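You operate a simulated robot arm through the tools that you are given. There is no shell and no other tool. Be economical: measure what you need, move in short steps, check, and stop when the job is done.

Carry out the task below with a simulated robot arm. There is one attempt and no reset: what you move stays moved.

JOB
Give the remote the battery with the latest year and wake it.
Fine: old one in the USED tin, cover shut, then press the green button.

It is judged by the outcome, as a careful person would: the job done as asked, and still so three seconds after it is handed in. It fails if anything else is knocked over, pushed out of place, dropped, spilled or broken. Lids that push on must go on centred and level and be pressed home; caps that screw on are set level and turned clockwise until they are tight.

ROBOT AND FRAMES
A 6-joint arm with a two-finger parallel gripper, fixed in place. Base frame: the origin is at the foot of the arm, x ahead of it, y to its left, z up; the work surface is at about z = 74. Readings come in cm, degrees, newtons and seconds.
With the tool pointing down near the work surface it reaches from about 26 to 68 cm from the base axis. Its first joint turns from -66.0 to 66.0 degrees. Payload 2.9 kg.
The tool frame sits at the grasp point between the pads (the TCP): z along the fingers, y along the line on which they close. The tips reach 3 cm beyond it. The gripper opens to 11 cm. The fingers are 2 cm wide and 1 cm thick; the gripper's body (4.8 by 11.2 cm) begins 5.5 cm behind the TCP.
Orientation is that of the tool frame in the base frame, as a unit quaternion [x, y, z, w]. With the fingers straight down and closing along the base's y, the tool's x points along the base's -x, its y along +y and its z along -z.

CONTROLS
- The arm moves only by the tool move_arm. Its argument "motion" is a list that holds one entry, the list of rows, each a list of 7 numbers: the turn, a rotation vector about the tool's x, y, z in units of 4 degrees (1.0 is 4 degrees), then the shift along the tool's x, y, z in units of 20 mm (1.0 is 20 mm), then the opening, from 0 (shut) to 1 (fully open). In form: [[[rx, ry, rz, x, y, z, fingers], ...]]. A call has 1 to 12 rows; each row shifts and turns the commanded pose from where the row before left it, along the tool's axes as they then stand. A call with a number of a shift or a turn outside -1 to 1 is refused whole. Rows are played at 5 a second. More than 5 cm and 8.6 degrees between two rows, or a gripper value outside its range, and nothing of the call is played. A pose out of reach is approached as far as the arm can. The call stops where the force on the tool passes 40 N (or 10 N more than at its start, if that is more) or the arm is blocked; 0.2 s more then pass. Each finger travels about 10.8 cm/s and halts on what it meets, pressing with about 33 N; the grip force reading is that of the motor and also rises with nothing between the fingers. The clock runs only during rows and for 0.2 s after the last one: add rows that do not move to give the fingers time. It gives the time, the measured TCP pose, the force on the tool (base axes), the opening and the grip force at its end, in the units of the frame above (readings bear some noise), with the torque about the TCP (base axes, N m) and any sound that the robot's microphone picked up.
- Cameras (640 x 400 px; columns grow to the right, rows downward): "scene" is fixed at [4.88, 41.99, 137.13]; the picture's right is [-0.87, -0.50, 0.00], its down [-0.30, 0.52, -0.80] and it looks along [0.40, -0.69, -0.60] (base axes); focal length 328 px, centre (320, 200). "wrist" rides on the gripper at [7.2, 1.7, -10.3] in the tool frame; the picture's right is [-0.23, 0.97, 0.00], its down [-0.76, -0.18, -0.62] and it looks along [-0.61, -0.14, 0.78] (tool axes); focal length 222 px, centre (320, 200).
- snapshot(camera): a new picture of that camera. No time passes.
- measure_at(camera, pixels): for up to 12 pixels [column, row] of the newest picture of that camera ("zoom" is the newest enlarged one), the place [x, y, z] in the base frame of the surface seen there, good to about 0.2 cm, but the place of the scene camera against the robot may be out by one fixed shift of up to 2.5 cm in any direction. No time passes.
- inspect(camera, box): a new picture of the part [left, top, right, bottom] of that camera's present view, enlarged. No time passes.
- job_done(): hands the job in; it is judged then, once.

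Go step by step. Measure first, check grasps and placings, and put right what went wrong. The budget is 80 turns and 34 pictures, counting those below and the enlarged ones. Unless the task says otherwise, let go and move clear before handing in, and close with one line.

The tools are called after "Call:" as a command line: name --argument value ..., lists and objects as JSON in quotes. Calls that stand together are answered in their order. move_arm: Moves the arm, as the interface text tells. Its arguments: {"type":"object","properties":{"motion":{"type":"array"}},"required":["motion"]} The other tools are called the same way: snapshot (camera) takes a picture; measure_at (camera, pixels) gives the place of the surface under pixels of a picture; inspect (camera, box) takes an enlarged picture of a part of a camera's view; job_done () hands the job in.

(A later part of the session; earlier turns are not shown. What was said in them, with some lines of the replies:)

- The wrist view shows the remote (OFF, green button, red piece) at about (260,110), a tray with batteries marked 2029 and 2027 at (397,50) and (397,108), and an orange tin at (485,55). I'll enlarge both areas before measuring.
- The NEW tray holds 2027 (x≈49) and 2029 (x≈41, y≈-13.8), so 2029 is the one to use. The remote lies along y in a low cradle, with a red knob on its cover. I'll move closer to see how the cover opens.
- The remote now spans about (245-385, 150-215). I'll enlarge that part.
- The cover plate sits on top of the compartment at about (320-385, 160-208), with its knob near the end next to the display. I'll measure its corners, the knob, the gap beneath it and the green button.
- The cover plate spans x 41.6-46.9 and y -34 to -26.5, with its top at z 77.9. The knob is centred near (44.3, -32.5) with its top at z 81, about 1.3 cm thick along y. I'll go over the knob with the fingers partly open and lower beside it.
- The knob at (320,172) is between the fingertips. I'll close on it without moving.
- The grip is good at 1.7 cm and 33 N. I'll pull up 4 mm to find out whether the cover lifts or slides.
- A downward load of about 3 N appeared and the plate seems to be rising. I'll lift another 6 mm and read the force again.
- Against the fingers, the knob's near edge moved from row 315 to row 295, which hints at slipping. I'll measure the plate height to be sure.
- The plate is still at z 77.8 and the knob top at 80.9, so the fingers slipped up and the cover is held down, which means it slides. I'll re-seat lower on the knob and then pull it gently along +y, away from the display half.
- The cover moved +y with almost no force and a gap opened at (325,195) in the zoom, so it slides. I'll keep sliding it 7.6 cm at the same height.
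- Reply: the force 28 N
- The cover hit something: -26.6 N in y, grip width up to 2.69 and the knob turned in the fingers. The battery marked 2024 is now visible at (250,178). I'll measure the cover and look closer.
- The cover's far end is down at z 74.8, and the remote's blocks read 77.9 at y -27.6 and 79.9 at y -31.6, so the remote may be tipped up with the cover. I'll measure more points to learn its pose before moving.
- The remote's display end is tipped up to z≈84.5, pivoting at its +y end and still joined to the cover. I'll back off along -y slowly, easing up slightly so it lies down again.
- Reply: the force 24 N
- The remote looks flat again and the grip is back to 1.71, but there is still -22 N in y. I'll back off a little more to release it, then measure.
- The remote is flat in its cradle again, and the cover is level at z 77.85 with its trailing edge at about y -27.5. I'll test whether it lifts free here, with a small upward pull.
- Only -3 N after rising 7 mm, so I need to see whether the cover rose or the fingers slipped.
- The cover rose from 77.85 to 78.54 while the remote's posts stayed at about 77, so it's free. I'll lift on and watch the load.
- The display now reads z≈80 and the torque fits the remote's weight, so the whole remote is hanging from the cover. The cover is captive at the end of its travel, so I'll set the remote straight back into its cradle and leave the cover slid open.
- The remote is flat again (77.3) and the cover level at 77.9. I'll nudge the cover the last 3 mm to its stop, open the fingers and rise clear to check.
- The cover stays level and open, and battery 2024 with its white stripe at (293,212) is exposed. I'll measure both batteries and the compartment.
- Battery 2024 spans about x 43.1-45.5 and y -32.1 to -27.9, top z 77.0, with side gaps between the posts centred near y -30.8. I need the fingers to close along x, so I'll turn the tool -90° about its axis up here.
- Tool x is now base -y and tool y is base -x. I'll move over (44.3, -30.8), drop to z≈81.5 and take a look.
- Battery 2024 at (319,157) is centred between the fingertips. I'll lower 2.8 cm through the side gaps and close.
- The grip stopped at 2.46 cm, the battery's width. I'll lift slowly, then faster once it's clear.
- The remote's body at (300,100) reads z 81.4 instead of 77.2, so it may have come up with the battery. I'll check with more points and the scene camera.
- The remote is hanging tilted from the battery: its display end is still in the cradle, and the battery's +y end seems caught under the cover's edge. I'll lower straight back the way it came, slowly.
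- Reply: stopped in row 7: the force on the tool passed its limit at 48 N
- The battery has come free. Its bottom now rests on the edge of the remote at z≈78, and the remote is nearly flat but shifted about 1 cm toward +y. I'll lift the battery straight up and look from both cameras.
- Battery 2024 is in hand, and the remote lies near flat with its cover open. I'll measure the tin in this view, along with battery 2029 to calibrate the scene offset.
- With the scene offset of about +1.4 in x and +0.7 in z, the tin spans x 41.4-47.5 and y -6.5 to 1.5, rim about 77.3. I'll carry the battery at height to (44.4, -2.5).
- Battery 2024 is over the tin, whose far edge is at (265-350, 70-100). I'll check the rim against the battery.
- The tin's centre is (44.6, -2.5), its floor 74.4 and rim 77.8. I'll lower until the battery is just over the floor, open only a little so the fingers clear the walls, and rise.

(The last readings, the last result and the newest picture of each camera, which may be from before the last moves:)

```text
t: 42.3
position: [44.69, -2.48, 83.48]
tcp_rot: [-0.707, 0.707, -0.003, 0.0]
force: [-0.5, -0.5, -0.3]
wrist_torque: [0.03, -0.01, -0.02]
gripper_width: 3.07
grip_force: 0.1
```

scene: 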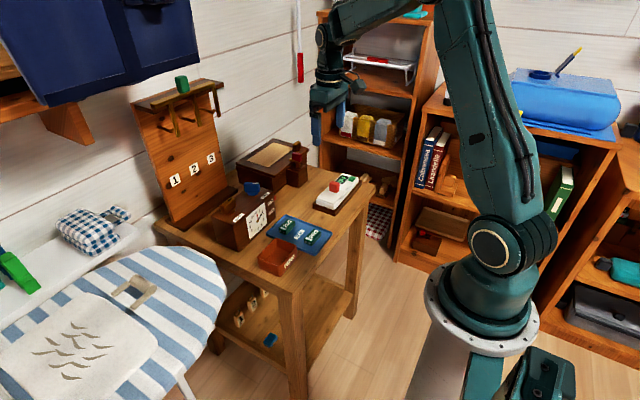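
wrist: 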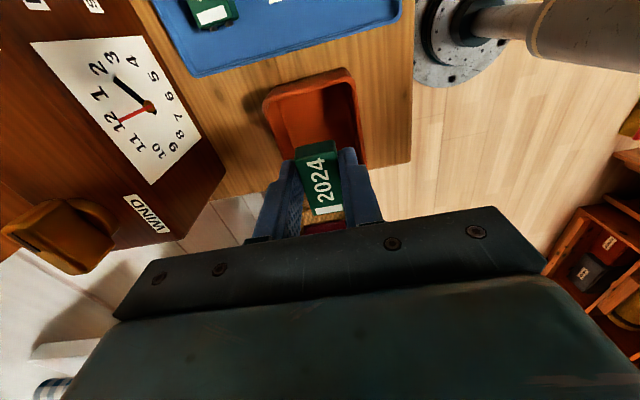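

The fingers opened to 3.07 and came up clear. I'll rise and go back to the remote to see how it's seated.

Call:
move_arm --motion '[[[0, 0, 0, 0, 0, -1, 0.28], [0, 0, 0, 0, 0, -1, 0.28], [0, 0, 0, 1, 0, 0, 0.7], [0, 0, 0, 1, 0, 0, 0.7], [0, 0, 0, 1, 0, 0, 0.7], [0, 0, 0, 1, 0, 0, 0.7], [0, 0, 0, 1, 0, 0, 0.7], [0, 0, 0, 1, 0, 0, 0.7], [0, 0, 0, 1, 0, 0, 0.7], [0, 0, 0, 1, 0, 0, 0.7], [0, 0, 0, 1, 0, 0, 0.7], [0, 0, 0, 1, 0, 0, 0.7]]]'

Call:
move_arm --motion '[[[0, 0, 0, 1, 0, 0, 0.8], [0, 0, 0, 1, 0, 0, 0.8], [0, 0, 0, 1, 0, 0, 0.8], [0, 0, 0, 1, 0, 0, 0.8], [0, 0, 0, 1, 0, 0, 0.8], [0, 0, 0, 0, 0, 0, 0.8]]]'

Call:
snapshot --camera "wrist"

Call:
measure_at --camera "wrist" --pixels '[[320, 150]]'

```text
t: 44.9
position: [44.54, -22.46, 87.29]
tcp_rot: [-0.707, 0.707, -0.002, -0.001]
force: [-0.3, 0.0, -0.3]
wrist_torque: [0.0, -0.02, 0.01]
gripper_width: 7.7
grip_force: 0.0
```

```text
t: 46.3
position: [44.56, -32.43, 87.41]
tcp_rot: [0.707, -0.707, 0.004, 0.0]
force: [0.4, 0.7, -0.7]
wrist_torque: [0.01, -0.02, 0.02]
gripper_width: 8.8
grip_force: 0.0
```

```text
6 pictures are left
```

wrist: 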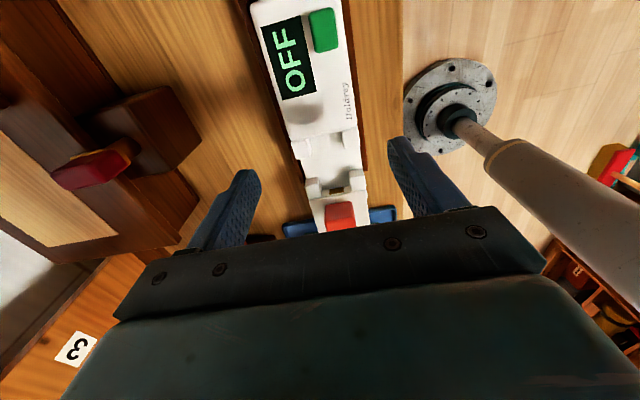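

```text
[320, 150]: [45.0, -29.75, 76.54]
```

The compartment is empty, with a contact visible at (335,188). I'll measure the remote's seating: far end, body edge, posts, cover and cradle walls.

Call:
measure_at --camera "wrist" --pixels '[[255, 8], [335, 5], [305, 15], [296, 132], [345, 125], [320, 110], [300, 145], [352, 140], [315, 190], [355, 185], [335, 188], [322, 208]]'

Call:
measure_at --camera "wrist" --pixels '[[340, 215], [325, 30], [320, 172], [362, 120], [245, 10], [355, 40], [348, 175], [328, 178], [290, 150], [325, 165], [330, 140], [268, 60]]'

```text
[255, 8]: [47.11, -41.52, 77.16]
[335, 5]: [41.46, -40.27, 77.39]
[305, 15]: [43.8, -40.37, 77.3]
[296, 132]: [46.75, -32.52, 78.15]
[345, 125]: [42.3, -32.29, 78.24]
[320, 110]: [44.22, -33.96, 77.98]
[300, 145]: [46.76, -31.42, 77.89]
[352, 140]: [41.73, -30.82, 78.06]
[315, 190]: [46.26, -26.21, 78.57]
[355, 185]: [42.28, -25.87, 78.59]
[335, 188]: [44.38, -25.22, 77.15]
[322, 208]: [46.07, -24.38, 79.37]
```

```text
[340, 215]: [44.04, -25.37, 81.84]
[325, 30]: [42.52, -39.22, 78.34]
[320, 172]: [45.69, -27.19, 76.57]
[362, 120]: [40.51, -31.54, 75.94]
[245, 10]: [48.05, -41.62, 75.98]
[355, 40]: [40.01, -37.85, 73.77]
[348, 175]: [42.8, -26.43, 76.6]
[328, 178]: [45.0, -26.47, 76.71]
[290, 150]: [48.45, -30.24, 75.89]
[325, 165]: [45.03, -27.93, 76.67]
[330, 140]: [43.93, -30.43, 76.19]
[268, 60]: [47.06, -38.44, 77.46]
```

The remote sits about 2 cm too far toward +y with its +y end raised about 1.5 cm on the cradle wall; its sides are at x 41.4 and 47.0, and the wall tops at 75.95. I'll grip its sides at y -36 and slide it back along -y.

Call:
move_arm --motion '[[[0, 0, 0, 0.9, 0.08, 0, 0.63], [0, 0, 0, 0.9, 0.08, 0, 0.63], [0, 0, 0, 0, 0, 0.9, 0.63], [0, 0, 0, 0, 0, 0.9, 0.63], [0, 0, 0, 0, 0, 0.9, 0.63], [0, 0, 0, 0, 0, 0.8, 0.63], [0, 0, 0, 0, 0, 0.45, 0.63], [0, 0, 0, 0, 0, 0, 0.63], [0, 0, 0, 0, 0, 0, 0.45], [0, 0, 0, 0, 0, 0, 0.45], [0, 0, 0, 0, 0, 0, 0.45]]]'

```text
t: 48.7
position: [44.27, -36.06, 79.55]
tcp_rot: [-0.707, 0.707, -0.004, 0.0]
force: [0.4, -0.7, 0.2]
wrist_torque: [-0.04, 0.01, 0.02]
gripper_width: 6.36
grip_force: 32.7
```

The fingers stopped at 6.36 cm on the remote's sides. I'll drag it 2 cm along -y.

Call:
move_arm --motion '[[[0, 0, 0, 0.15, 0, -0.05, 0.45], [0, 0, 0, 0.2, 0, 0, 0.45], [0, 0, 0, 0.2, 0, 0, 0.45], [0, 0, 0, 0.2, 0, 0, 0.45], [0, 0, 0, 0.15, 0, 0, 0.45], [0, 0, 0, 0.1, 0, 0, 0.45], [0, 0, 0, 0, 0, 0, 0.45]]]'

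```text
t: 50.3
position: [44.32, -38.02, 79.59]
tcp_rot: [0.707, -0.707, 0.003, -0.001]
force: [3.1, 0.7, -0.6]
wrist_torque: [-0.08, -0.08, 0.1]
gripper_width: 6.35
grip_force: 32.9
```

It moved 2 cm with little resistance. I'll nudge 2 mm more to meet the cradle's end, then release, rise and look.

Call:
move_arm --motion '[[[0, 0, 0, 0.1, 0, 0, 0.45], [0, 0, 0, 0, 0, 0, 0.45], [0, 0, 0, 0, 0, 0, 0.63], [0, 0, 0, 0, 0, 0, 0.63], [0, 0, 0, 0, 0, -0.9, 0.63], [0, 0, 0, 0, 0, -1, 0.63], [0, 0, 0, 0, 0, -1, 0.63], [0, 0, 0, 0, 0, -1, 0.63], [0, 0, 0, -0.9, 0, 0, 0.63], [0, 0, 0, -0.9, 0, 0, 0.63], [0, 0, 0, -0.9, 0, 0, 0.63], [0, 0, 0, 0, 0, 0, 0.63]]]'

Call:
snapshot --camera "wrist"

Call:
measure_at --camera "wrist" --pixels '[[320, 30], [305, 60], [320, 110], [340, 100], [300, 110], [320, 150], [315, 190], [355, 185], [340, 215], [330, 80], [290, 30], [335, 188]]'

```text
t: 52.9
position: [44.46, -32.82, 87.53]
tcp_rot: [-0.707, 0.707, -0.003, 0.0]
force: [0.5, -0.6, 0.7]
wrist_torque: [0.0, 0.02, -0.01]
gripper_width: 6.91
grip_force: 0.0
```

```text
5 pictures are left
```

wrist: 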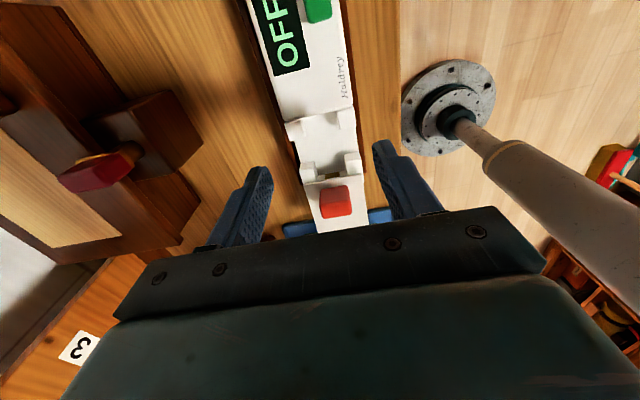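

```text
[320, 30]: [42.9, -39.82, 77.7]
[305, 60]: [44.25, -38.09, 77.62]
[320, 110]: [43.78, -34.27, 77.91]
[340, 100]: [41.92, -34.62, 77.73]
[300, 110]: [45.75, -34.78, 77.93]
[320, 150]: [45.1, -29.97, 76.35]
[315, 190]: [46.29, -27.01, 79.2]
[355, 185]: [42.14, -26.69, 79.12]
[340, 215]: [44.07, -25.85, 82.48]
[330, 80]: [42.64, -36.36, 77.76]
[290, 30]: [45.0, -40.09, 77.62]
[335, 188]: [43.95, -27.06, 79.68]
```

The display half reads 77.6-77.9 and the cover 79.1, so the remote still isn't fully down. I'll measure its edges against the cradle walls in the same picture.

Call:
measure_at --camera "wrist" --pixels '[[248, 15], [340, 15], [318, 10], [275, 105], [350, 98], [285, 115], [352, 104], [293, 125], [352, 118], [270, 90], [358, 105], [293, 160]]'

Call:
measure_at --camera "wrist" --pixels '[[300, 140], [352, 125], [306, 170], [352, 158], [330, 165], [365, 150], [308, 178], [360, 172], [298, 165], [320, 100], [255, 50], [348, 50]]'

```text
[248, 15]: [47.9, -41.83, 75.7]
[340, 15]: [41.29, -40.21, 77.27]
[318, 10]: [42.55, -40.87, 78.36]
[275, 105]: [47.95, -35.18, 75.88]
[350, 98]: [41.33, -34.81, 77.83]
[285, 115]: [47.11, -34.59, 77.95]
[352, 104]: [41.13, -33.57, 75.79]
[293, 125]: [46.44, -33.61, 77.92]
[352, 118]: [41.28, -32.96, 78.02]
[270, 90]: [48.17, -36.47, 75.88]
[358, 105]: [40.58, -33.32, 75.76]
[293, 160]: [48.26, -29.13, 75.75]
```

```text
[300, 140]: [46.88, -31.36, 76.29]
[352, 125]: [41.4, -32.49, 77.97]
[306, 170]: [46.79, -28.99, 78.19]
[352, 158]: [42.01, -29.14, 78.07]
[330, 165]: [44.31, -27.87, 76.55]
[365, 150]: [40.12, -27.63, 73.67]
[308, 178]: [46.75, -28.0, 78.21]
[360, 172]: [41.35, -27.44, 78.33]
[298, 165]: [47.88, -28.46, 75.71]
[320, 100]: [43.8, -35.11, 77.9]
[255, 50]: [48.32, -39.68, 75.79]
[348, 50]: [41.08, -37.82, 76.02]
```

The remote's raised about 1.2 cm at its +y end, still on the cradle wall, and the button sits at y -40.9 instead of -41.4. I'll grip the sides again and slide it about 5 mm more.

Call:
move_arm --motion '[[[0, 0, 0, 0.8, 0.08, 0, 0.63], [0, 0, 0, 0.8, 0, 0.5, 0.63], [0, 0, 0, 0, 0, 0.9, 0.63], [0, 0, 0, 0, 0, 0.9, 0.63], [0, 0, 0, 0, 0, 0.9, 0.63], [0, 0, 0, 0, 0, 0.8, 0.63], [0, 0, 0, 0, 0, 0, 0.63], [0, 0, 0, 0, 0, 0, 0.45], [0, 0, 0, 0, 0, 0, 0.45], [0, 0, 0, 0, 0, 0, 0.45]]]'

Call:
move_arm --motion '[[[0, 0, 0, 0.1, 0, 0, 0.45], [0, 0, 0, 0.1, 0, 0, 0.45], [0, 0, 0, 0.08, 0, 0, 0.45], [0, 0, 0, 0, 0, 0, 0.45]]]'

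```text
t: 55.1
position: [44.03, -36.12, 79.4]
tcp_rot: [-0.707, 0.708, -0.004, 0.001]
force: [-0.2, -0.2, 0.7]
wrist_torque: [-0.02, 0.02, 0.04]
gripper_width: 4.96
grip_force: 0.0
```

```text
t: 56.1
position: [44.05, -36.64, 79.46]
tcp_rot: [0.707, -0.707, 0.003, -0.001]
force: [-0.6, -0.2, 0.4]
wrist_torque: [0.03, 0.04, -0.02]
gripper_width: 4.97
grip_force: 0.1
```

The fingers closed to 4.97 without meeting anything, though the remote is 5.8 wide, so something has changed. I'll open, rise and look again.

Call:
move_arm --motion '[[[0, 0, 0, 0, 0, 0, 0.63], [0, 0, 0, 0, 0, 0, 0.63], [0, 0, 0, 0, 0, -0.9, 0.63], [0, 0, 0, 0, 0, -1, 0.63], [0, 0, 0, 0, 0, -1, 0.63], [0, 0, 0, 0, 0, -1, 0.63], [0, 0, 0, 0, 0, -1, 0.63], [0, 0, 0, 0, 0, 0, 0.63]]]'

Call:
snapshot --camera "wrist"

Call:
measure_at --camera "wrist" --pixels '[[320, 80], [300, 60], [320, 110], [340, 100], [300, 110], [320, 150], [315, 190], [355, 185], [340, 215], [330, 50], [290, 30], [335, 188]]'

```text
t: 57.9
position: [44.37, -36.65, 89.26]
tcp_rot: [0.707, -0.707, 0.003, -0.001]
force: [-0.2, -0.1, 0.6]
wrist_torque: [0.01, -0.01, 0.05]
gripper_width: 6.95
grip_force: 0.0
```

```text
4 pictures are left
```

wrist: 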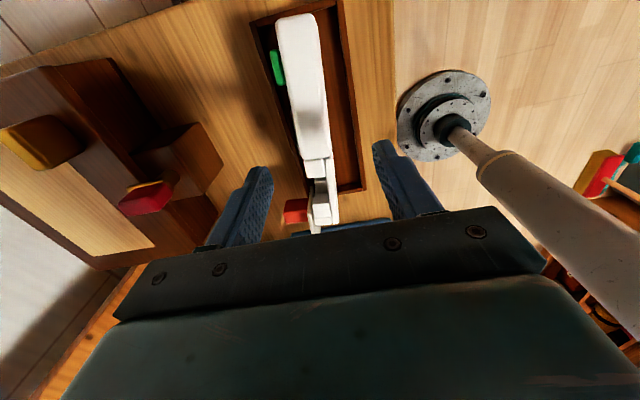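

```text
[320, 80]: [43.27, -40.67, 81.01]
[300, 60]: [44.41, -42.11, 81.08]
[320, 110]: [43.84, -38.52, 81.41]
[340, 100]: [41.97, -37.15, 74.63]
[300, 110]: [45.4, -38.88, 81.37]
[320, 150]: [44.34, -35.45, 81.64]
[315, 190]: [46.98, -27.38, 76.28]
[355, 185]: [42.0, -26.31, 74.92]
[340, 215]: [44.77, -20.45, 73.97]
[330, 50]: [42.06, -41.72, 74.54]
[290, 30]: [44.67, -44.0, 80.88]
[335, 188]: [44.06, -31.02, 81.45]
```

The remote rolled onto its side, display facing +x and standing about 6 cm tall in the cradle (top z≈81). I'll measure its edges, ends and the table edge carefully so I can grip and roll it back.

Call:
measure_at --camera "wrist" --pixels '[[279, 30], [317, 30], [290, 100], [324, 100], [304, 152], [330, 150], [295, 17], [316, 156], [318, 165], [322, 205], [328, 222], [395, 60]]'

Call:
measure_at --camera "wrist" --pixels '[[278, 65], [295, 205], [300, 218], [318, 228], [310, 172], [333, 175], [390, 150], [262, 40], [345, 60], [340, 185], [360, 200], [305, 5]]'

```text
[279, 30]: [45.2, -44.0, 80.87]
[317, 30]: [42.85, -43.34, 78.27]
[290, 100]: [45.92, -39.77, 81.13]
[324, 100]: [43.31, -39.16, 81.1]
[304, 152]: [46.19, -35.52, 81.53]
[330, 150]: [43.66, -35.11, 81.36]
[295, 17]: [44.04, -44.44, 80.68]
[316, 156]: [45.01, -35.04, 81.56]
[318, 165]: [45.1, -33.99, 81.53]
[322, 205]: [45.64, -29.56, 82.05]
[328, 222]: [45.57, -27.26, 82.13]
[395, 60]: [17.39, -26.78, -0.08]
```

```text
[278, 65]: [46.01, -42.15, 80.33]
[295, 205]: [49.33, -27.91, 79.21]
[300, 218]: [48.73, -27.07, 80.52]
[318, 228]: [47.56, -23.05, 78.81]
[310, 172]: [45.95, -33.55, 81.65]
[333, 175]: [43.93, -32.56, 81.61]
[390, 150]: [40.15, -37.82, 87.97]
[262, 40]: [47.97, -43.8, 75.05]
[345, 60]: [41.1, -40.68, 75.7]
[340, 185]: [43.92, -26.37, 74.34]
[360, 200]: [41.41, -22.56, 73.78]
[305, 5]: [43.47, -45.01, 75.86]
```

The remote's axis runs slightly yawed (about 5°) and pitched (about 4.3°), because the cover's edge rests on the cradle wall. The top strip centre at y -36.5 is x≈44.85. I'll align the tool to it and descend around the top edge, then close.

Call:
move_arm --motion '[[[0, 0, 0, 0.19, -0.24, 0, 0.5], [0, 0, 0.64, 0, 0, 0, 0.5], [0, 0, 0.64, 0, 0, 0, 0.5], [0, -0.55, 0, 0, 0, 0, 0.5], [0, -0.54, 0, 0, 0, 0, 0.5], [0, 0, 0, 0, 0, 0.9, 0.5], [0, 0, 0, 0, 0, 0.9, 0.5], [0, 0, 0, 0, 0, 0.9, 0.5], [0, 0, 0, 0, 0, 0.85, 0.5], [0, 0, 0, 0, 0, 0, 0.5]]]'

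Call:
move_arm --motion '[[[0, 0, 0, 0, 0, 0, 0.3], [0, 0, 0, 0, 0, 0, 0.2], [0, 0, 0, 0, 0, 0, 0.12], [0, 0, 0, 0, 0, 0, 0.12], [0, 0, 0, 0, 0, 0, 0.12]]]'

```text
t: 60.1
position: [44.96, -36.44, 82.14]
tcp_rot: [-0.675, 0.737, 0.023, 0.029]
force: [0.1, 0.4, 0.4]
wrist_torque: [0.01, -0.02, -0.01]
gripper_width: 5.49
grip_force: 0.1
```

```text
t: 61.3
position: [44.9, -36.43, 82.07]
tcp_rot: [-0.674, 0.737, 0.023, 0.028]
force: [0.7, -0.4, 0.2]
wrist_torque: [-0.11, -0.01, 0.04]
gripper_width: 2.74
grip_force: 33.3
```

The grip is at 2.74, the remote's thickness, and the tool x axis is (-0.087, -0.994, -0.072), as intended. I'll lift it clear, then level and straighten it.

Call:
move_arm --motion '[[[0, 0, 0, 0, 0, -0.3, 0.12], [0, 0, 0, 0, 0, -0.6, 0.12], [0, 0, 0, 0, 0, -0.9, 0.12], [0, 0, 0, 0, 0, -0.9, 0.12], [0, 0, 0, 0, 0, -0.5, 0.12], [0, 0.55, 0, 0, 0, 0, 0.12], [0, 0.54, 0, 0, 0, 0, 0.12], [0, 0, -0.64, 0, 0, 0, 0.12], [0, 0, -0.64, 0, 0, 0, 0.12], [0, 0, 0, 0, 0, 0, 0.12]]]'

Call:
move_arm --motion '[[[0.7, 0, 0, 0, 0, 0, 0.12], [0.7, 0, 0, 0, 0, 0, 0.12], [0.7, 0, 0, 0, 0, 0, 0.12], [0.7, 0, 0, 0, 0, 0, 0.12], [0.7, 0, 0, 0, 0, 0, 0.12], [0.7, 0, 0, 0, 0, 0, 0.12], [0.7, 0, 0, 0, 0, 0, 0.12], [0.7, 0, 0, 0, 0, 0, 0.12], [0, 0, 0, 0, 0, 0, 0.12]]]'

```text
t: 63.5
position: [44.61, -37.0, 88.47]
tcp_rot: [0.707, -0.707, 0.004, 0.0]
force: [-1.0, -0.6, -2.0]
wrist_torque: [-0.02, 0.0, 0.02]
gripper_width: 2.76
grip_force: 33.7
```

```text
t: 65.5
position: [44.66, -36.98, 88.63]
tcp_rot: [0.694, -0.693, 0.14, -0.139]
force: [-0.1, -0.2, -2.7]
wrist_torque: [-0.01, 0.05, -0.03]
gripper_width: 2.72
grip_force: 33.2
```

The remote is held (about 2.3 N), and the tool is turning toward +x as wanted, 22° so far. I'll roll another 44°.

Call:
move_arm --motion '[[[1, 0, 0, 0, 0, 0, 0.12], [1, 0, 0, 0, 0, 0, 0.12], [1, 0, 0, 0, 0, 0, 0.12], [1, 0, 0, 0, 0, 0, 0.12], [1, 0, 0, 0, 0, 0, 0.12], [1, 0, 0, 0, 0, 0, 0.12], [1, 0, 0, 0, 0, 0, 0.12], [1, 0, 0, 0, 0, 0, 0.12], [1, 0, 0, 0, 0, 0, 0.12], [1, 0, 0, 0, 0, 0, 0.12], [1, 0, 0, 0, 0, 0, 0.12], [0, 0, 0, 0, 0, 0, 0.12]]]'

Call:
inspect --camera "scene" --box '[280, 110, 400, 230]'

Call:
measure_at --camera "zoom" --pixels '[[320, 200]]'

```text
t: 68.1
position: [44.61, -37.01, 88.61]
tcp_rot: [0.591, -0.59, 0.39, -0.388]
force: [-0.8, 0.6, -3.2]
wrist_torque: [0.0, 0.09, 0.01]
gripper_width: 2.74
grip_force: 33.2
```

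```text
3.33 times, centred on (340, 170) of scene
```

zoom: 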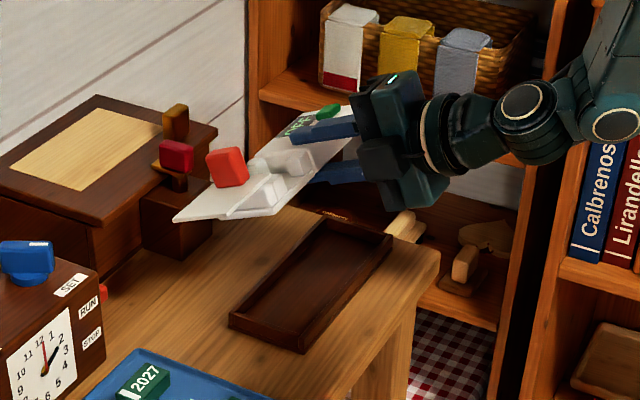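

```text
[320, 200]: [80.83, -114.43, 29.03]
```

The remote is held display-up at about 24°, and the empty cradle is plainly visible. I'll measure cradle walls and remote points in this view to set the lowering target.

Call:
measure_at --camera "zoom" --pixels '[[322, 218], [388, 234], [232, 316], [303, 348], [310, 265], [330, 290], [268, 327], [355, 228], [228, 153], [295, 158], [262, 190], [178, 218]]'

Call:
measure_at --camera "zoom" --pixels '[[270, 207], [240, 212], [255, 160], [240, 305], [310, 335], [375, 240], [325, 230], [350, 265], [280, 262], [328, 108], [137, 385], [300, 120]]'

```text
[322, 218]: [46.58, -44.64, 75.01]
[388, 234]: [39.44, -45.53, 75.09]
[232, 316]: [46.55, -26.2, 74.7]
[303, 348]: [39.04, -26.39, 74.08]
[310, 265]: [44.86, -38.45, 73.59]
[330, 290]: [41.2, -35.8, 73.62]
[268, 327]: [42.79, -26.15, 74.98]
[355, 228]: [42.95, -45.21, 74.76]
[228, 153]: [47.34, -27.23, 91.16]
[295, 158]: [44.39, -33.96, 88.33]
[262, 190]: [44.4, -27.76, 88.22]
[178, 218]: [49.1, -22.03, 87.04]
```

```text
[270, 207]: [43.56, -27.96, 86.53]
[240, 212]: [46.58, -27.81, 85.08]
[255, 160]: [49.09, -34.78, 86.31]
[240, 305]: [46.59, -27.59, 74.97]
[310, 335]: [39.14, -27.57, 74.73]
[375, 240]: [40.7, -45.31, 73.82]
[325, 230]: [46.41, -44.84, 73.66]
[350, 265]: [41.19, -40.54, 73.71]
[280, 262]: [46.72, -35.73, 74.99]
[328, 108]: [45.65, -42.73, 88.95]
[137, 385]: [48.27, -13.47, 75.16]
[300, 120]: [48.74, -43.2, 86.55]
```

The cradle's true extent is about y -45.4 to -26.2 outer and x 40.4-48.1, with floor 74.6; the remote in hand needs about +1.1 in y and -3 in x. I'll shift it over the cradle, then lower 9 cm.

Call:
move_arm --motion '[[[0, 0, 0, -0.28, 0.29, -0.68, 0.12], [0, 0, 0, -0.27, 0.29, -0.68, 0.12], [0, 0, 0, 0, 0, 0, 0.12], [0, 0, 0, 0, 0.69, 0.296, 0.12], [0, 0, 0, 0, 0.69, 0.296, 0.12], [0, 0, 0, 0, 0.69, 0.296, 0.12], [0, 0, 0, 0, 0.69, 0.296, 0.12], [0, 0, 0, 0, 0.69, 0.296, 0.12], [0, 0, 0, 0, 0.46, 0.2, 0.12], [0, 0, 0, 0, 0, 0, 0.12]]]'

```text
t: 70.3
position: [42.17, -35.75, 80.11]
tcp_rot: [0.591, -0.59, 0.39, -0.387]
force: [0.5, 1.1, -1.5]
wrist_torque: [-0.01, 0.06, 0.02]
gripper_width: 2.74
grip_force: 33.8
out of reach, approached as far as the arm can: row 2
```

It's at (42.17, -35.75, 80.11), 0.5 cm short in x with a reach limit noted. I'll try the remaining -0.5 in x, then lower gently to contact.

Call:
move_arm --motion '[[[0, 0, 0, 0.05, 0.1, -0.23, 0.12], [0, 0, 0, 0, 0.14, 0.06, 0.12], [0, 0, 0, 0, 0.14, 0.06, 0.12], [0, 0, 0, 0, 0.14, 0.06, 0.12], [0, 0, 0, 0, 0.14, 0.06, 0.12], [0, 0, 0, 0, 0, 0, 0.12]]]'

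```text
t: 71.7
position: [42.21, -35.78, 79.25]
tcp_rot: [0.588, -0.588, 0.395, -0.391]
force: [-12.9, -5.4, 34.1]
wrist_torque: [0.23, -1.71, -0.19]
gripper_width: 3.04
grip_force: 33.0
out of reach, approached as far as the arm can: row 1
```

34 N up: the remote's far edge is on the +x wall, and the arm can't go further toward -x at this angle. I'll lift 1.5 cm and roll back about 9°, which brings the far edge inward.

Call:
move_arm --motion '[[[0, 0, 0, 0, -0.3, -0.13, 0.12], [0, 0, 0, 0, -0.4, -0.16, 0.12], [-0.75, 0, 0, 0, 0, 0, 0.12], [-0.75, 0, 0, 0, 0, 0, 0.12], [-0.75, 0, 0, 0, 0, 0, 0.12], [0, 0, 0, 0, 0, 0, 0.12]]]'

```text
t: 73.1
position: [42.14, -35.75, 80.57]
tcp_rot: [-0.619, 0.619, -0.343, 0.341]
force: [3.1, -0.7, 9.1]
wrist_torque: [1.0, -0.69, -0.33]
gripper_width: 2.78
grip_force: 33.0
```

There's 9 N with a torque of 1.0 N m about x, which puts the contact about 11 cm toward +y: the remote's +y end is on the end wall. I'll lift 6 mm, shift 5 mm toward -y and re-read.

Call:
move_arm --motion '[[[0, 0, 0, 0, -0.25, -0.16, 0.12], [0, 0, 0, 0.25, 0, 0, 0.12], [0, 0, 0, 0, 0, 0, 0.12]]]'

Call:
inspect --camera "scene" --box '[290, 140, 380, 230]'

Call:
measure_at --camera "zoom" --pixels '[[320, 200]]'

```text
t: 73.9
position: [42.0, -36.16, 81.16]
tcp_rot: [0.62, -0.619, 0.341, -0.339]
force: [-1.1, -0.2, -2.4]
wrist_torque: [-0.01, 0.09, -0.02]
gripper_width: 2.74
grip_force: 32.6
```

```text
4.44 times, centred on (335, 185) of scene
```

zoom: 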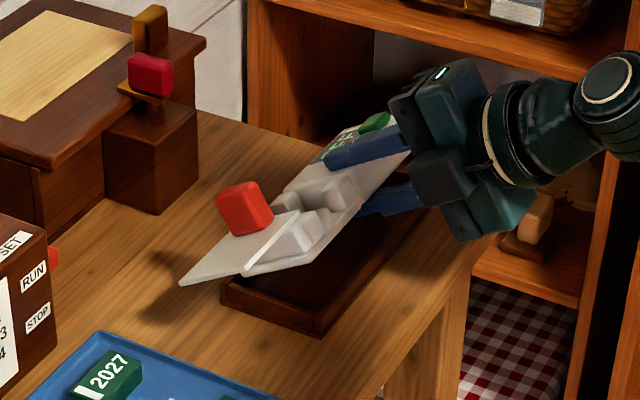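

```text
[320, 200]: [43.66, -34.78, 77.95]
```

The remote is free and hovering over the cradle. I'll compare the remote's +y end (243-315, 230-272) with the cradle's end wall (225-320, 285-335).

Call:
measure_at --camera "zoom" --pixels '[[246, 272], [280, 266], [315, 248], [265, 255], [240, 290], [290, 312], [318, 325], [335, 300], [228, 288], [300, 225], [330, 270], [355, 205]]'

```text
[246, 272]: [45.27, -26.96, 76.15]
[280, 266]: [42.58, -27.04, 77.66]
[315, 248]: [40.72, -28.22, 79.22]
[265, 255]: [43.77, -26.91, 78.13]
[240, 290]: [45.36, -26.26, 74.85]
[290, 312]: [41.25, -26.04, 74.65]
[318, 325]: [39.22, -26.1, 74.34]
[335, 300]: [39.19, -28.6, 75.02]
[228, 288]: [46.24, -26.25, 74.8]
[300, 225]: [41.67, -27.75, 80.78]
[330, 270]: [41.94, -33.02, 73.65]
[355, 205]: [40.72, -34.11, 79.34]
```

The remote's end face is at scene y -26.95 and the wall's inner face at about -26.85, with the far edge at x≈46.7 inside the wall. I'll shift another 1.5 mm and lower gently to the floor.

Call:
move_arm --motion '[[[0, 0, 0, 0.08, 0, 0, 0.12], [0, 0, 0, 0, 0.126, 0.081, 0.12], [0, 0, 0, 0, 0.126, 0.081, 0.12], [0, 0, 0, 0, 0.126, 0.081, 0.12], [0, 0, 0, 0, 0.126, 0.081, 0.12], [0, 0, 0, 0, 0.126, 0.081, 0.12], [0, 0, 0, 0, 0, 0, 0.12]]]'

```text
t: 75.5
position: [42.02, -36.27, 79.69]
tcp_rot: [0.619, -0.619, 0.345, -0.34]
force: [-15.0, 0.8, 17.1]
wrist_torque: [0.05, -0.47, 0.03]
gripper_width: 2.76
grip_force: 33.3
```

The far edge is down inside the cradle at z≈75.1, with even contact along its length. I'll open the fingers gradually so the remote settles on the lower one.

Call:
move_arm --motion '[[[0, 0, 0, 0, 0, 0, 0.28], [0, 0, 0, 0, 0, 0, 0.32], [0, 0, 0, 0, 0, 0, 0.36], [0, 0, 0, 0, 0, 0, 0.4], [0, 0, 0, 0, 0, 0, 0.44], [0, 0, 0, 0, 0, 0, 0.48], [0, 0, 0, 0, 0, 0, 0.5], [0, 0, 0, 0, 0, 0, 0.5]]]'

```text
t: 77.3
position: [42.13, -36.13, 79.61]
tcp_rot: [0.62, -0.618, 0.344, -0.34]
force: [3.9, 2.8, 6.9]
wrist_torque: [0.17, -0.09, -0.06]
gripper_width: 5.1
grip_force: 0.2
```

Opened to 5.1 cm with light contact at the lower finger. I'll now withdraw toward -x and up while rolling the tool back toward vertical.

Call:
move_arm --motion '[[[-0.6, 0, 0, 0, 0.01, -0.2, 0.46], [-0.6, 0, 0, 0, 0.01, -0.2, 0.46], [-0.6, 0, 0, 0, 0.03, -0.2, 0.46], [-0.6, 0, 0, 0, 0.03, -0.2, 0.46], [-0.6, 0, 0, 0, 0.05, -0.195, 0.46], [-0.6, 0, 0, 0, 0.05, -0.195, 0.46], [-0.6, 0, 0, 0, 0.07, -0.19, 0.46], [-0.6, 0, 0, 0, 0.07, -0.19, 0.46], [-0.6, 0, 0, 0, 0.09, -0.18, 0.46], [-0.6, 0, 0, 0, 0.09, -0.18, 0.46], [0, 0, 0, 0, 0, 0, 0.46]]]'

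```text
t: 79.7
position: [38.51, -36.13, 81.47]
tcp_rot: [0.677, -0.677, 0.206, -0.203]
force: [0.3, 0.5, 0.2]
wrist_torque: [0.01, 0.03, 0.03]
gripper_width: 5.05
grip_force: 0.2
```

The arm is clear and unloaded. I'll rise, bring the tool vertical and look at the remote with the wrist camera.

Call:
move_arm --motion '[[[0, 0, 0, 0, -0.55, -0.83, 0.5], [0, 0, 0, 0, -0.55, -0.83, 0.5], [-1, 0, 0, 0, 0, 0, 0.5], [-1, 0, 0, 0, 0, 0, 0.5], [-1, 0, 0, 0, 0, 0, 0.5], [-1, 0, 0, 0, 0, 0, 0.5], [-1, 0, 0, 0, 0, 0, 0.5], [-1, 0, 0, 0, 0, 0, 0.5], [-1, 0, 0, 0, 0, 0, 0.5], [-1, 0, 0, 0, 0, 0, 0.5], [-0.4, 0, 0, 0, 0, 0, 0.5], [0, 0, 0, 0, 0, 0, 0.5]]]'

Call:
move_arm --motion '[[[0, 0, 0, 0, -1, -0.7, 0.35], [0, 0, 0, -0.6, -1, -0.7, 0.35], [0, 0, 0, -0.6, -0.95, -0.7, 0.35], [0, 0, 0, 0, 0, 0, 0.35]]]'

Call:
snapshot --camera "wrist"

Call:
measure_at --camera "wrist" --pixels '[[320, 80], [300, 60], [320, 110], [340, 100], [300, 110], [320, 150], [315, 190], [355, 185], [340, 215], [330, 50], [290, 30], [335, 188]]'

```text
t: 82.3
position: [38.47, -36.19, 85.31]
tcp_rot: [0.707, -0.707, 0.002, 0.001]
force: [0.1, 0.3, -0.1]
wrist_torque: [-0.02, 0.0, -0.03]
gripper_width: 5.48
grip_force: 0.1
```

```text
t: 83.3
position: [44.46, -33.49, 89.73]
tcp_rot: [-0.707, 0.707, -0.002, 0.0]
force: [-0.1, 0.0, -0.8]
wrist_torque: [0.04, -0.01, 0.01]
gripper_width: 3.87
grip_force: 0.0
```

```text
1 pictures are left
```

wrist: 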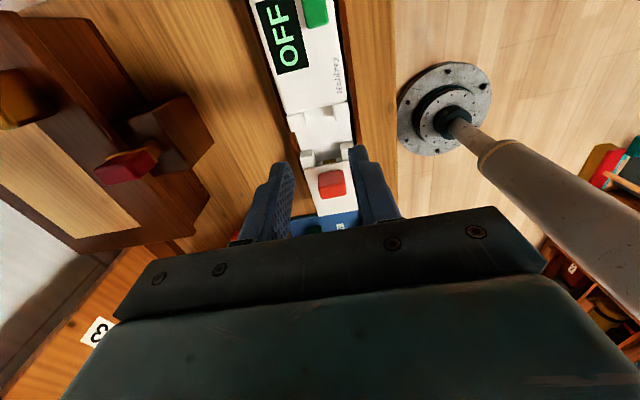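

```text
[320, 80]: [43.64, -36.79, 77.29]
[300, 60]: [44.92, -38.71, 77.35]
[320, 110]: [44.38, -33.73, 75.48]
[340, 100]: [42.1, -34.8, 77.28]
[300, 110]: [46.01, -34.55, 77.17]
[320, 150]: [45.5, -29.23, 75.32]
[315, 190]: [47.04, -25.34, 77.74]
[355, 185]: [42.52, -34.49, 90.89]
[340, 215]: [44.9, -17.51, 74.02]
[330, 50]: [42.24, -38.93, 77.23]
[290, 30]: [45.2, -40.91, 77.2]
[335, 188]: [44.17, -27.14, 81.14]
```

The remote is flat again (77.2-77.3), fully seated and display up, with the compartment floor at 75.4. I'll measure the posts, cover edge, knob and button from this picture, as only one picture is left.

Call:
measure_at --camera "wrist" --pixels '[[290, 118], [300, 122], [348, 106], [343, 112], [303, 155], [311, 160], [346, 145], [343, 152], [325, 160], [318, 168], [345, 163], [310, 172]]'

Call:
measure_at --camera "wrist" --pixels '[[322, 178], [343, 176], [325, 197], [345, 192], [333, 205], [316, 12], [320, 212], [350, 210], [285, 110], [347, 98], [322, 105], [328, 156]]'

```text
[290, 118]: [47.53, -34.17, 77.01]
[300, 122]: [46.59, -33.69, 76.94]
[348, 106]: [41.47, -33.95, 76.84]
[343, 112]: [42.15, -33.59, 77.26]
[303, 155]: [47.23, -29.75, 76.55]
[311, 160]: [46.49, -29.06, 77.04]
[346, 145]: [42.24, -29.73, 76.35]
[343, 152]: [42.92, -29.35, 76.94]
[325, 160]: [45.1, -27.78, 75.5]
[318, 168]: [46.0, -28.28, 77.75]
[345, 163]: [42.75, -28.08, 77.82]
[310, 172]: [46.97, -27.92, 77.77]
```

```text
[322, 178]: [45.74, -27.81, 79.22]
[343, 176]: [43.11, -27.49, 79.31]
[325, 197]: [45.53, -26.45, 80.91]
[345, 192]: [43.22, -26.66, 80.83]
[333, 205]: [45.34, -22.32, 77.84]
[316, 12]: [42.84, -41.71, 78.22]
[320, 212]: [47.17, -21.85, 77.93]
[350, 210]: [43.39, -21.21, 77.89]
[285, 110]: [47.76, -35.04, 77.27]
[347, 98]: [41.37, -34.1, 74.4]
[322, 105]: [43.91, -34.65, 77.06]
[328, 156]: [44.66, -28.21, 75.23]
```

The remote's features are all within about 0.3 cm of where they began: knob centre (44.4, -27.0), cover edge y -28.2, button (42.8, -41.7). The cover has slid back a little, so I'll grip the knob across x and pull it to its stop.

Call:
move_arm --motion '[[[0, 0, 0, -0.82, 0, 0, 0.42], [0, 0, 0, -0.82, 0, 0, 0.42], [0, 0, 0, -0.82, 0, 0, 0.42], [0, 0, 0, -0.8, 0, 0, 0.42], [0, 0, 0, 0, 0, 0.9, 0.42], [0, 0, 0, 0, 0, 0.9, 0.42], [0, 0, 0, 0, 0, 0.9, 0.42], [0, 0, 0, 0, 0, 0.9, 0.42], [0, 0, 0, 0, 0, 0.6, 0.42], [0, 0, 0, 0, 0, 0, 0.2], [0, 0, 0, 0, 0, 0, 0.15], [0, 0, 0, 0, 0, 0, 0.15]]]'

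Call:
move_arm --motion '[[[0, 0, 0, -0.1, 0, 0, 0.15], [0, 0, 0, -0.1, 0, 0, 0.15], [0, 0, 0, -0.1, 0, 0, 0.15], [0, 0, 0, 0, 0, 0, 0.15]]]'

```text
t: 85.9
position: [44.4, -27.44, 81.32]
tcp_rot: [-0.707, 0.707, -0.002, 0.0]
force: [0.5, -0.2, -0.2]
wrist_torque: [-0.09, -0.02, 0.1]
gripper_width: 2.94
grip_force: 32.7
```

```text
t: 86.9
position: [44.39, -26.98, 81.23]
tcp_rot: [-0.706, 0.709, -0.003, -0.001]
force: [-1.9, -7.5, -0.1]
wrist_torque: [-0.2, 0.09, -0.2]
gripper_width: 2.94
grip_force: 32.0
```

The cover moved about 5 mm and now meets 7.5 N. I'll add 2 mm more to see whether it yields or is at the stop.

Call:
move_arm --motion '[[[0, 0, 0, -0.06, 0, 0, 0.15], [0, 0, 0, -0.06, 0, 0, 0.15], [0, 0, 0, 0, 0, 0, 0.15], [0, 0, 0, 0, 0, 0, 0.15]]]'

```text
t: 87.9
position: [44.3, -26.69, 81.31]
tcp_rot: [-0.705, 0.709, -0.003, -0.003]
force: [-5.6, -20.1, 0.3]
wrist_torque: [-0.87, 0.09, 0.08]
gripper_width: 2.89
grip_force: 33.2
```

At 20 N it's firmly at its stop. I'll back off, release and rise, and use the last wrist picture to check the remote's yaw and centreline for inserting the new battery.

Call:
move_arm --motion '[[[0, 0, 0, 0.06, 0, 0, 0.15], [0, 0, 0, 0.06, 0, 0, 0.15], [0, 0, 0, 0, 0, 0, 0.15], [0, 0, 0, 0, 0, 0, 0.42], [0, 0, 0, 0, 0, 0, 0.42], [0, 0, 0, 0, 0, -0.5, 0.42], [0, 0, 0, 0, 0, -1, 0.42], [0, 0, 0, 0, 0, -1, 0.42], [0, 0, 0, 0, 0, -1, 0.42]]]'

Call:
measure_at --camera "wrist" --pixels '[[258, 20], [262, 35], [337, 30], [338, 40], [273, 75], [342, 70], [281, 100], [345, 90], [252, 50], [346, 50], [267, 95], [352, 90]]'

Call:
measure_at --camera "wrist" --pixels '[[303, 117], [306, 120], [336, 107], [334, 111], [312, 155], [315, 158], [340, 147], [337, 152], [308, 135], [335, 130], [320, 125], [325, 140]]'

```text
t: 89.9
position: [44.51, -26.68, 88.33]
tcp_rot: [-0.707, 0.707, -0.002, -0.001]
force: [-0.3, -0.9, -0.5]
wrist_torque: [-0.05, 0.04, 0.02]
gripper_width: 4.6
grip_force: 0.0
```

```text
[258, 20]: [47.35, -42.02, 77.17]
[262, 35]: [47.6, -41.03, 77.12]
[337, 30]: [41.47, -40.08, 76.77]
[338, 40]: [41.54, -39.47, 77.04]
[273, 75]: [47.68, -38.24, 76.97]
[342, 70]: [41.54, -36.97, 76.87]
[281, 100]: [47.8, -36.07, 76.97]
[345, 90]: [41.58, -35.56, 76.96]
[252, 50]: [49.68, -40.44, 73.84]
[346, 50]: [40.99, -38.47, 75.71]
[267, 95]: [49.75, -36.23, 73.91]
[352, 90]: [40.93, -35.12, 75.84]
```

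```text
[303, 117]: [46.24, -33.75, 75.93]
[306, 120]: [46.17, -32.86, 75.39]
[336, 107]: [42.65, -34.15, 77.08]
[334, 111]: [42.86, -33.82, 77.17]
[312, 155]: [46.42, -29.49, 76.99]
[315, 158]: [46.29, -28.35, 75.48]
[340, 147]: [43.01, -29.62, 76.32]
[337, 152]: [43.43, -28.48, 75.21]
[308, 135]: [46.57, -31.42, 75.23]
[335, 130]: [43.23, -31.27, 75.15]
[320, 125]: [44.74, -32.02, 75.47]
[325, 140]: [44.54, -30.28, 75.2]
```

The remote's sides are at x 41.5 and 47.7 with no yaw (centre ≈44.55), and the posts leave 3.3 cm for the 2.45 cm battery. The old battery had just slid under the cover when the remote tipped. Before picking up 2029, I'll check the tray rim near it in the first scene picture.

Call:
measure_at --camera "scene" --pixels '[[331, 233], [323, 243], [314, 253], [321, 242], [319, 240], [308, 228], [306, 240], [318, 232], [303, 236], [312, 236], [316, 248], [300, 232]]'

```text
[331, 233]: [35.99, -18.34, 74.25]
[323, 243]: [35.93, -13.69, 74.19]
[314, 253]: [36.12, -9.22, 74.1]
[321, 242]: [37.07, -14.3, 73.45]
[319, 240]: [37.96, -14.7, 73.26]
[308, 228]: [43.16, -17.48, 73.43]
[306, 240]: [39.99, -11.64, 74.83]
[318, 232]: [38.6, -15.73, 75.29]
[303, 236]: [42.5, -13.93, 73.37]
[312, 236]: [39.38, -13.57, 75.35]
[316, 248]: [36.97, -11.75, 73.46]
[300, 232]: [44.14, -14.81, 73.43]
```

The tray rim is at x≈37.3, z≈74.9, clear of the fingers. I'll go over battery 2029 at (40.95, -13.5) and lower around it.

Call:
move_arm --motion '[[[0, 0, 0, -0.94, 0.254, 0, 0.34], [0, 0, 0, -0.94, 0.254, 0, 0.34], [0, 0, 0, -0.94, 0.254, 0, 0.34], [0, 0, 0, -0.94, 0.254, 0, 0.34], [0, 0, 0, -0.94, 0.254, 0, 0.34], [0, 0, 0, -0.94, 0.254, 0, 0.34], [0, 0, 0, -0.94, 0.254, 0, 0.34], [0, 0, 0, 0, 0, 1, 0.34], [0, 0, 0, 0, 0, 1, 0.34], [0, 0, 0, 0, 0, 1, 0.34], [0, 0, 0, 0, 0, 0.8, 0.34], [0, 0, 0, 0, 0, 0, 0.34]]]'

```text
t: 92.5
position: [40.76, -13.61, 80.62]
tcp_rot: [-0.707, 0.707, -0.002, 0.0]
force: [-0.5, 0.2, -1.3]
wrist_torque: [0.03, 0.01, 0.0]
gripper_width: 3.71
grip_force: 0.0
```

It's over 2029 at (40.8, -13.6, 80.6). I'll lower 2.75 cm and close.

Call:
move_arm --motion '[[[0, 0, 0, 0, -0.05, 0.4, 0.34], [0, 0, 0, 0, 0, 0.4, 0.34], [0, 0, 0, 0, 0, 0.4, 0.34], [0, 0, 0, 0, 0, 0.18, 0.34], [0, 0, 0, 0, 0, 0, 0.34], [0, 0, 0, 0, 0, 0, 0.15], [0, 0, 0, 0, 0, 0, 0.1], [0, 0, 0, 0, 0, 0, 0.1], [0, 0, 0, 0, 0, 0, 0.1]]]'

```text
t: 94.5
position: [40.9, -13.73, 77.75]
tcp_rot: [-0.707, 0.707, -0.002, 0.0]
force: [0.6, -0.6, 0.6]
wrist_torque: [-0.05, -0.01, 0.01]
gripper_width: 2.5
grip_force: 33.1
```

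Battery 2029 is gripped at 2.5 cm. I'll lift it 10 cm and carry it over the compartment.

Call:
move_arm --motion '[[[0, 0, 0, 0, 0, -0.3, 0.1], [0, 0, 0, 0, 0, -0.9, 0.1], [0, 0, 0, 0, 0, -1, 0.1], [0, 0, 0, 0, 0, -1, 0.1], [0, 0, 0, 0, 0, -1, 0.1], [0, 0, 0, 0, 0, -1, 0.1], [0, 0, 0, 0.9, -0.36, 0, 0.1], [0, 0, 0, 0.9, -0.36, 0, 0.1], [0, 0, 0, 0.9, -0.36, 0, 0.1], [0, 0, 0, 0.9, -0.36, 0, 0.1], [0, 0, 0, 0.9, -0.36, 0, 0.1], [0, 0, 0, 0.9, 0, 0, 0.1]]]'

Call:
move_arm --motion '[[[0, 0, 0, 0.9, 0, 0, 0.1], [0, 0, 0, 0.9, 0, 0, 0.1], [0, 0, 0, 0.9, 0, 0, 0.1], [0, 0, 0, 0.64, 0, 0, 0.1], [0, 0, 0, 0, 0, 0.9, 0.1], [0, 0, 0, 0, 0, 0.9, 0.1], [0, 0, 0, 0, 0, 0.5, 0.1], [0, 0, 0, 0, 0, 0, 0.1]]]'

```text
t: 97.1
position: [44.61, -24.61, 88.03]
tcp_rot: [-0.707, 0.707, -0.002, -0.001]
force: [0.1, -0.1, -0.4]
wrist_torque: [0.02, 0.0, -0.04]
gripper_width: 2.46
grip_force: 32.6
```

```text
t: 98.9
position: [44.32, -31.07, 83.69]
tcp_rot: [0.707, -0.707, 0.002, 0.001]
force: [0.1, -0.3, 0.0]
wrist_torque: [0.03, 0.0, 0.01]
gripper_width: 2.47
grip_force: 33.3
```

The battery hangs over the gap with its ends clear of the cover edge (+y end ≈-28.5 against -27.7). I'll lower to just inside the posts and read the force.

Call:
move_arm --motion '[[[0, 0, 0, 0.03, 0, 0.7, 0.1], [0, 0, 0, 0, 0, 0.7, 0.1], [0, 0, 0, 0, 0, 0.15, 0.1], [0, 0, 0, 0, 0, 0.15, 0.1], [0, 0, 0, 0, 0, 0.15, 0.1], [0, 0, 0, 0, 0, 0, 0.1]]]'

```text
t: 100.3
position: [44.59, -31.11, 79.98]
tcp_rot: [-0.707, 0.707, -0.002, -0.001]
force: [0.5, -0.9, -0.3]
wrist_torque: [0.01, 0.0, -0.02]
gripper_width: 2.48
grip_force: 33.7
```

There's no contact force with the battery's bottom at about 76.4, below the post tops. I'll continue slowly to the floor.

Call:
move_arm --motion '[[[0, 0, 0, 0, 0, 0.15, 0.1], [0, 0, 0, 0, 0, 0.15, 0.1], [0, 0, 0, 0, 0, 0.12, 0.1], [0, 0, 0, 0, 0, 0.08, 0.1], [0, 0, 0, 0, 0, 0, 0.1]]]'

```text
t: 101.5
position: [44.57, -31.24, 78.8]
tcp_rot: [-0.706, 0.708, -0.002, -0.001]
force: [0.2, -0.1, -0.7]
wrist_torque: [0.0, 0.02, -0.02]
gripper_width: 2.48
grip_force: 33.1
```

Still no contact at 78.8. I'll lower 3 mm more to feel the floor.

Call:
move_arm --motion '[[[0, 0, 0, 0, 0, 0.05, 0.1], [0, 0, 0, 0, 0, 0.05, 0.1], [0, 0, 0, 0, 0, 0.05, 0.1], [0, 0, 0, 0, 0, 0, 0.1]]]'

```text
t: 102.5
position: [44.62, -31.23, 78.72]
tcp_rot: [0.707, -0.707, 0.002, 0.001]
force: [-2.2, 3.2, 19.8]
wrist_torque: [0.14, 0.13, -0.01]
gripper_width: 2.48
grip_force: 33.3
```

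The battery is on the floor of the compartment with 20 N of contact. I'll open slightly, rise clear, and go over the cover's knob.

Call:
move_arm --motion '[[[0, 0, 0, 0, 0, -0.08, 0.1], [0, 0, 0, 0, 0, 0, 0.31], [0, 0, 0, 0, 0, 0, 0.31], [0, 0, 0, 0, 0, -0.3, 0.31], [0, 0, 0, 0, 0, -0.8, 0.31], [0, 0, 0, 0, 0, -1, 0.31], [0, 0, 0, 0, 0, -1, 0.31], [0, 0, 0, 0, 0, -0.6, 0.42], [0, 0, 0, -0.75, 0.04, 0, 0.42], [0, 0, 0, -0.75, 0.04, 0, 0.42], [0, 0, 0, -0.68, 0, 0, 0.42], [0, 0, 0, 0, 0, 0, 0.42]]]'

Call:
move_arm --motion '[[[0, 0, 0, 0, 0, 0.9, 0.42], [0, 0, 0, 0, 0, 0.9, 0.42], [0, 0, 0, 0, 0, 0.9, 0.42], [0, 0, 0, 0, 0, 0, 0.42]]]'

```text
t: 105.1
position: [44.33, -26.75, 86.29]
tcp_rot: [-0.707, 0.707, -0.002, -0.001]
force: [-0.1, -1.0, 0.1]
wrist_torque: [-0.02, -0.01, 0.0]
gripper_width: 4.63
grip_force: 0.1
```

```text
t: 106.1
position: [44.53, -27.14, 80.9]
tcp_rot: [-0.706, 0.708, -0.003, -0.001]
force: [-4.8, -0.4, 15.3]
wrist_torque: [0.04, 0.32, 0.02]
gripper_width: 4.65
grip_force: 1.1
```

The tips touched the cover plate at 80.9. I'll rise 3 mm, close on the knob and slide the cover 5.6 cm toward -y.

Call:
move_arm --motion '[[[0, 0, 0, 0, 0, -0.17, 0.42], [0, 0, 0, 0, 0, 0, 0.2], [0, 0, 0, 0, 0, 0, 0.15], [0, 0, 0, 0, 0, 0, 0.15], [0, 0, 0, 0.3, 0, 0, 0.15], [0, 0, 0, 0.4, 0, 0, 0.15], [0, 0, 0, 0.4, 0, 0, 0.15], [0, 0, 0, 0.4, 0, 0, 0.15], [0, 0, 0, 0.4, 0, 0, 0.15], [0, 0, 0, 0.4, 0, 0, 0.15], [0, 0, 0, 0.4, 0, 0, 0.15], [0, 0, 0, 0.1, 0, 0, 0.15]]]'

```text
t: 108.7
position: [44.47, -32.51, 81.04]
tcp_rot: [-0.706, 0.708, -0.002, 0.0]
force: [-0.2, 0.2, 1.3]
wrist_torque: [0.05, 0.03, -0.04]
gripper_width: 2.92
grip_force: 32.9
```

It slid freely to y -32.5. I'll continue in 1-2 mm steps to feel the closed stop.

Call:
move_arm --motion '[[[0, 0, 0, 0.1, 0, 0, 0.15], [0, 0, 0, 0.1, 0, 0, 0.15], [0, 0, 0, 0.1, 0, 0, 0.15], [0, 0, 0, 0, 0, 0, 0.15]]]'

```text
t: 109.7
position: [44.36, -32.87, 81.22]
tcp_rot: [-0.707, 0.708, -0.002, -0.001]
force: [-0.5, 0.4, -0.2]
wrist_torque: [0.1, 0.0, -0.01]
gripper_width: 2.89
grip_force: 33.3
```

Call:
move_arm --motion '[[[0, 0, 0, 0.1, 0, 0, 0.15], [0, 0, 0, 0.1, 0, 0, 0.15], [0, 0, 0, 0, 0, 0, 0.15]]]'

```text
t: 110.5
position: [44.47, -33.33, 81.2]
tcp_rot: [0.707, -0.707, 0.002, 0.0]
force: [-0.4, 2.2, -0.6]
wrist_torque: [0.1, 0.04, -0.01]
gripper_width: 2.89
grip_force: 33.1
```

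At y -33.33 there's a first 2.2 N of resistance. I'll push a little further to be sure it is home.

Call:
move_arm --motion '[[[0, 0, 0, 0.08, 0, 0, 0.15], [0, 0, 0, 0.08, 0, 0, 0.15], [0, 0, 0, 0, 0, 0, 0.15]]]'

```text
t: 111.3
position: [44.4, -33.39, 81.11]
tcp_rot: [0.708, -0.706, 0.0, 0.001]
force: [-0.4, 21.0, 5.5]
wrist_torque: [0.38, 0.05, -0.03]
gripper_width: 2.92
grip_force: 33.2
```

21 N: the cover is fully home. I'll relax, release, rise, close the fingers and move over the green button at about (42.75, -41.75).

Call:
move_arm --motion '[[[0, 0, 0, -0.08, 0, 0, 0.15], [0, 0, 0, 0, 0, 0, 0.42], [0, 0, 0, 0, 0, 0, 0.42], [0, 0, 0, 0, 0, -0.6, 0.42], [0, 0, 0, 0, 0, -1, 0.42], [0, 0, 0, 0, 0, -0.8, 0.42], [0, 0, 0, 0.85, 0.17, 0, 0], [0, 0, 0, 0.85, 0.17, 0, 0], [0, 0, 0, 0.85, 0.17, 0, 0], [0, 0, 0, 0.85, 0.17, 0, 0], [0, 0, 0, 0.8, 0.17, 0, 0], [0, 0, 0, 0, 0, 0, 0]]]'

```text
t: 113.9
position: [42.68, -41.88, 86.2]
tcp_rot: [-0.707, 0.707, -0.002, -0.001]
force: [-0.4, -0.2, 0.1]
wrist_torque: [-0.01, 0.01, -0.02]
gripper_width: 0.0
grip_force: 33.4
```

The closed fingers are over the button at (42.7, -41.9). I'll lower to just touch its top at z≈81.2.

Call:
move_arm --motion '[[[0, 0, 0, 0, 0, 0.8, 0], [0, 0, 0, 0, 0, 0.8, 0], [0, 0, 0, 0, 0, 0.6, 0], [0, 0, 0, 0, 0, 0.2, 0], [0, 0, 0, 0, 0, 0.05, 0], [0, 0, 0, 0, 0, 0.05, 0], [0, 0, 0, 0, 0, 0, 0]]]'

```text
t: 115.5
position: [42.79, -42.13, 80.94]
tcp_rot: [-0.707, 0.707, -0.002, -0.002]
force: [-0.6, 0.3, 2.1]
wrist_torque: [0.0, 0.0, -0.02]
gripper_width: 0.0
grip_force: 33.1
```

Light contact at 2 N. I'll press down in 1 mm steps, hold briefly, and read the force and sound.

Call:
move_arm --motion '[[[0, 0, 0, 0, 0, 0.05, 0], [0, 0, 0, 0, 0, 0.05, 0], [0, 0, 0, 0, 0, 0.05, 0], [0, 0, 0, 0, 0, 0, 0]]]'

```text
t: 116.5
position: [42.67, -41.93, 80.74]
tcp_rot: [-0.707, 0.707, -0.003, -0.001]
force: [1.0, -0.1, 2.5]
wrist_torque: [0.0, -0.06, -0.01]
gripper_width: 0.01
grip_force: 32.8
heard: click
```

A click sounded. I'll release the button, rise clear and use the last picture to check the display and the cover.

Call:
move_arm --motion '[[[0, 0, 0, 0, 0, -0.5, 0], [0, 0, 0, 0, 0, -1, 0], [0, 0, 0, 0, 0, -1, 0], [0, 0, 0, 0, 0, -1, 0], [0, 0, 0, 0, 0, -1, 0], [0, 0, 0, 0.6, 1, -0.5, 0.1], [0, 0, 0, 0.6, 1, -0.5, 0.1], [0, 0, 0, 0.6, 1, -0.5, 0.1], [0, 0, 0, 0, 0, 0, 0.1]]]'

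Call:
inspect --camera "scene" --box '[240, 150, 400, 280]'

```text
t: 118.5
position: [36.6, -45.56, 92.78]
tcp_rot: [-0.707, 0.708, -0.002, -0.001]
force: [0.2, -0.1, -0.1]
wrist_torque: [0.0, 0.0, 0.01]
gripper_width: 1.09
grip_force: 0.0
```

```text
3.08 times, centred on (320, 215) of scene
```

zoom: 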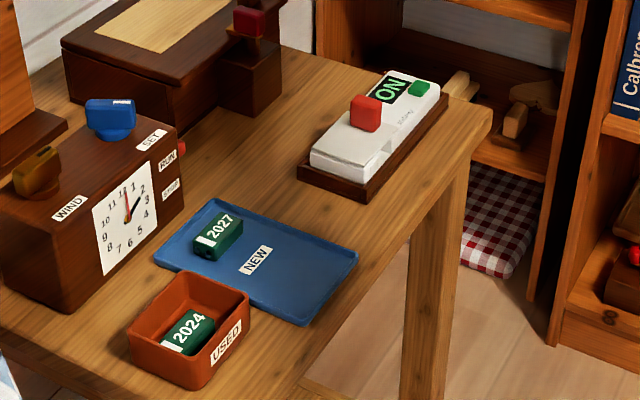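

The display reads ON at (390,88). The cover is shut, 2024 is in the USED tin at (190,335), 2027 is still in the tray, and the arm is clear, so I'm handing in.

Call:
job_done

```text
The job is handed in.
```

The remote now has the 2029 battery, its cover is shut and its display reads ON; the old 2024 battery is in the USED tin. On the way the remote tipped out of its cradle and rolled onto its side, but I set it back flat in the cradle before fitting the battery.
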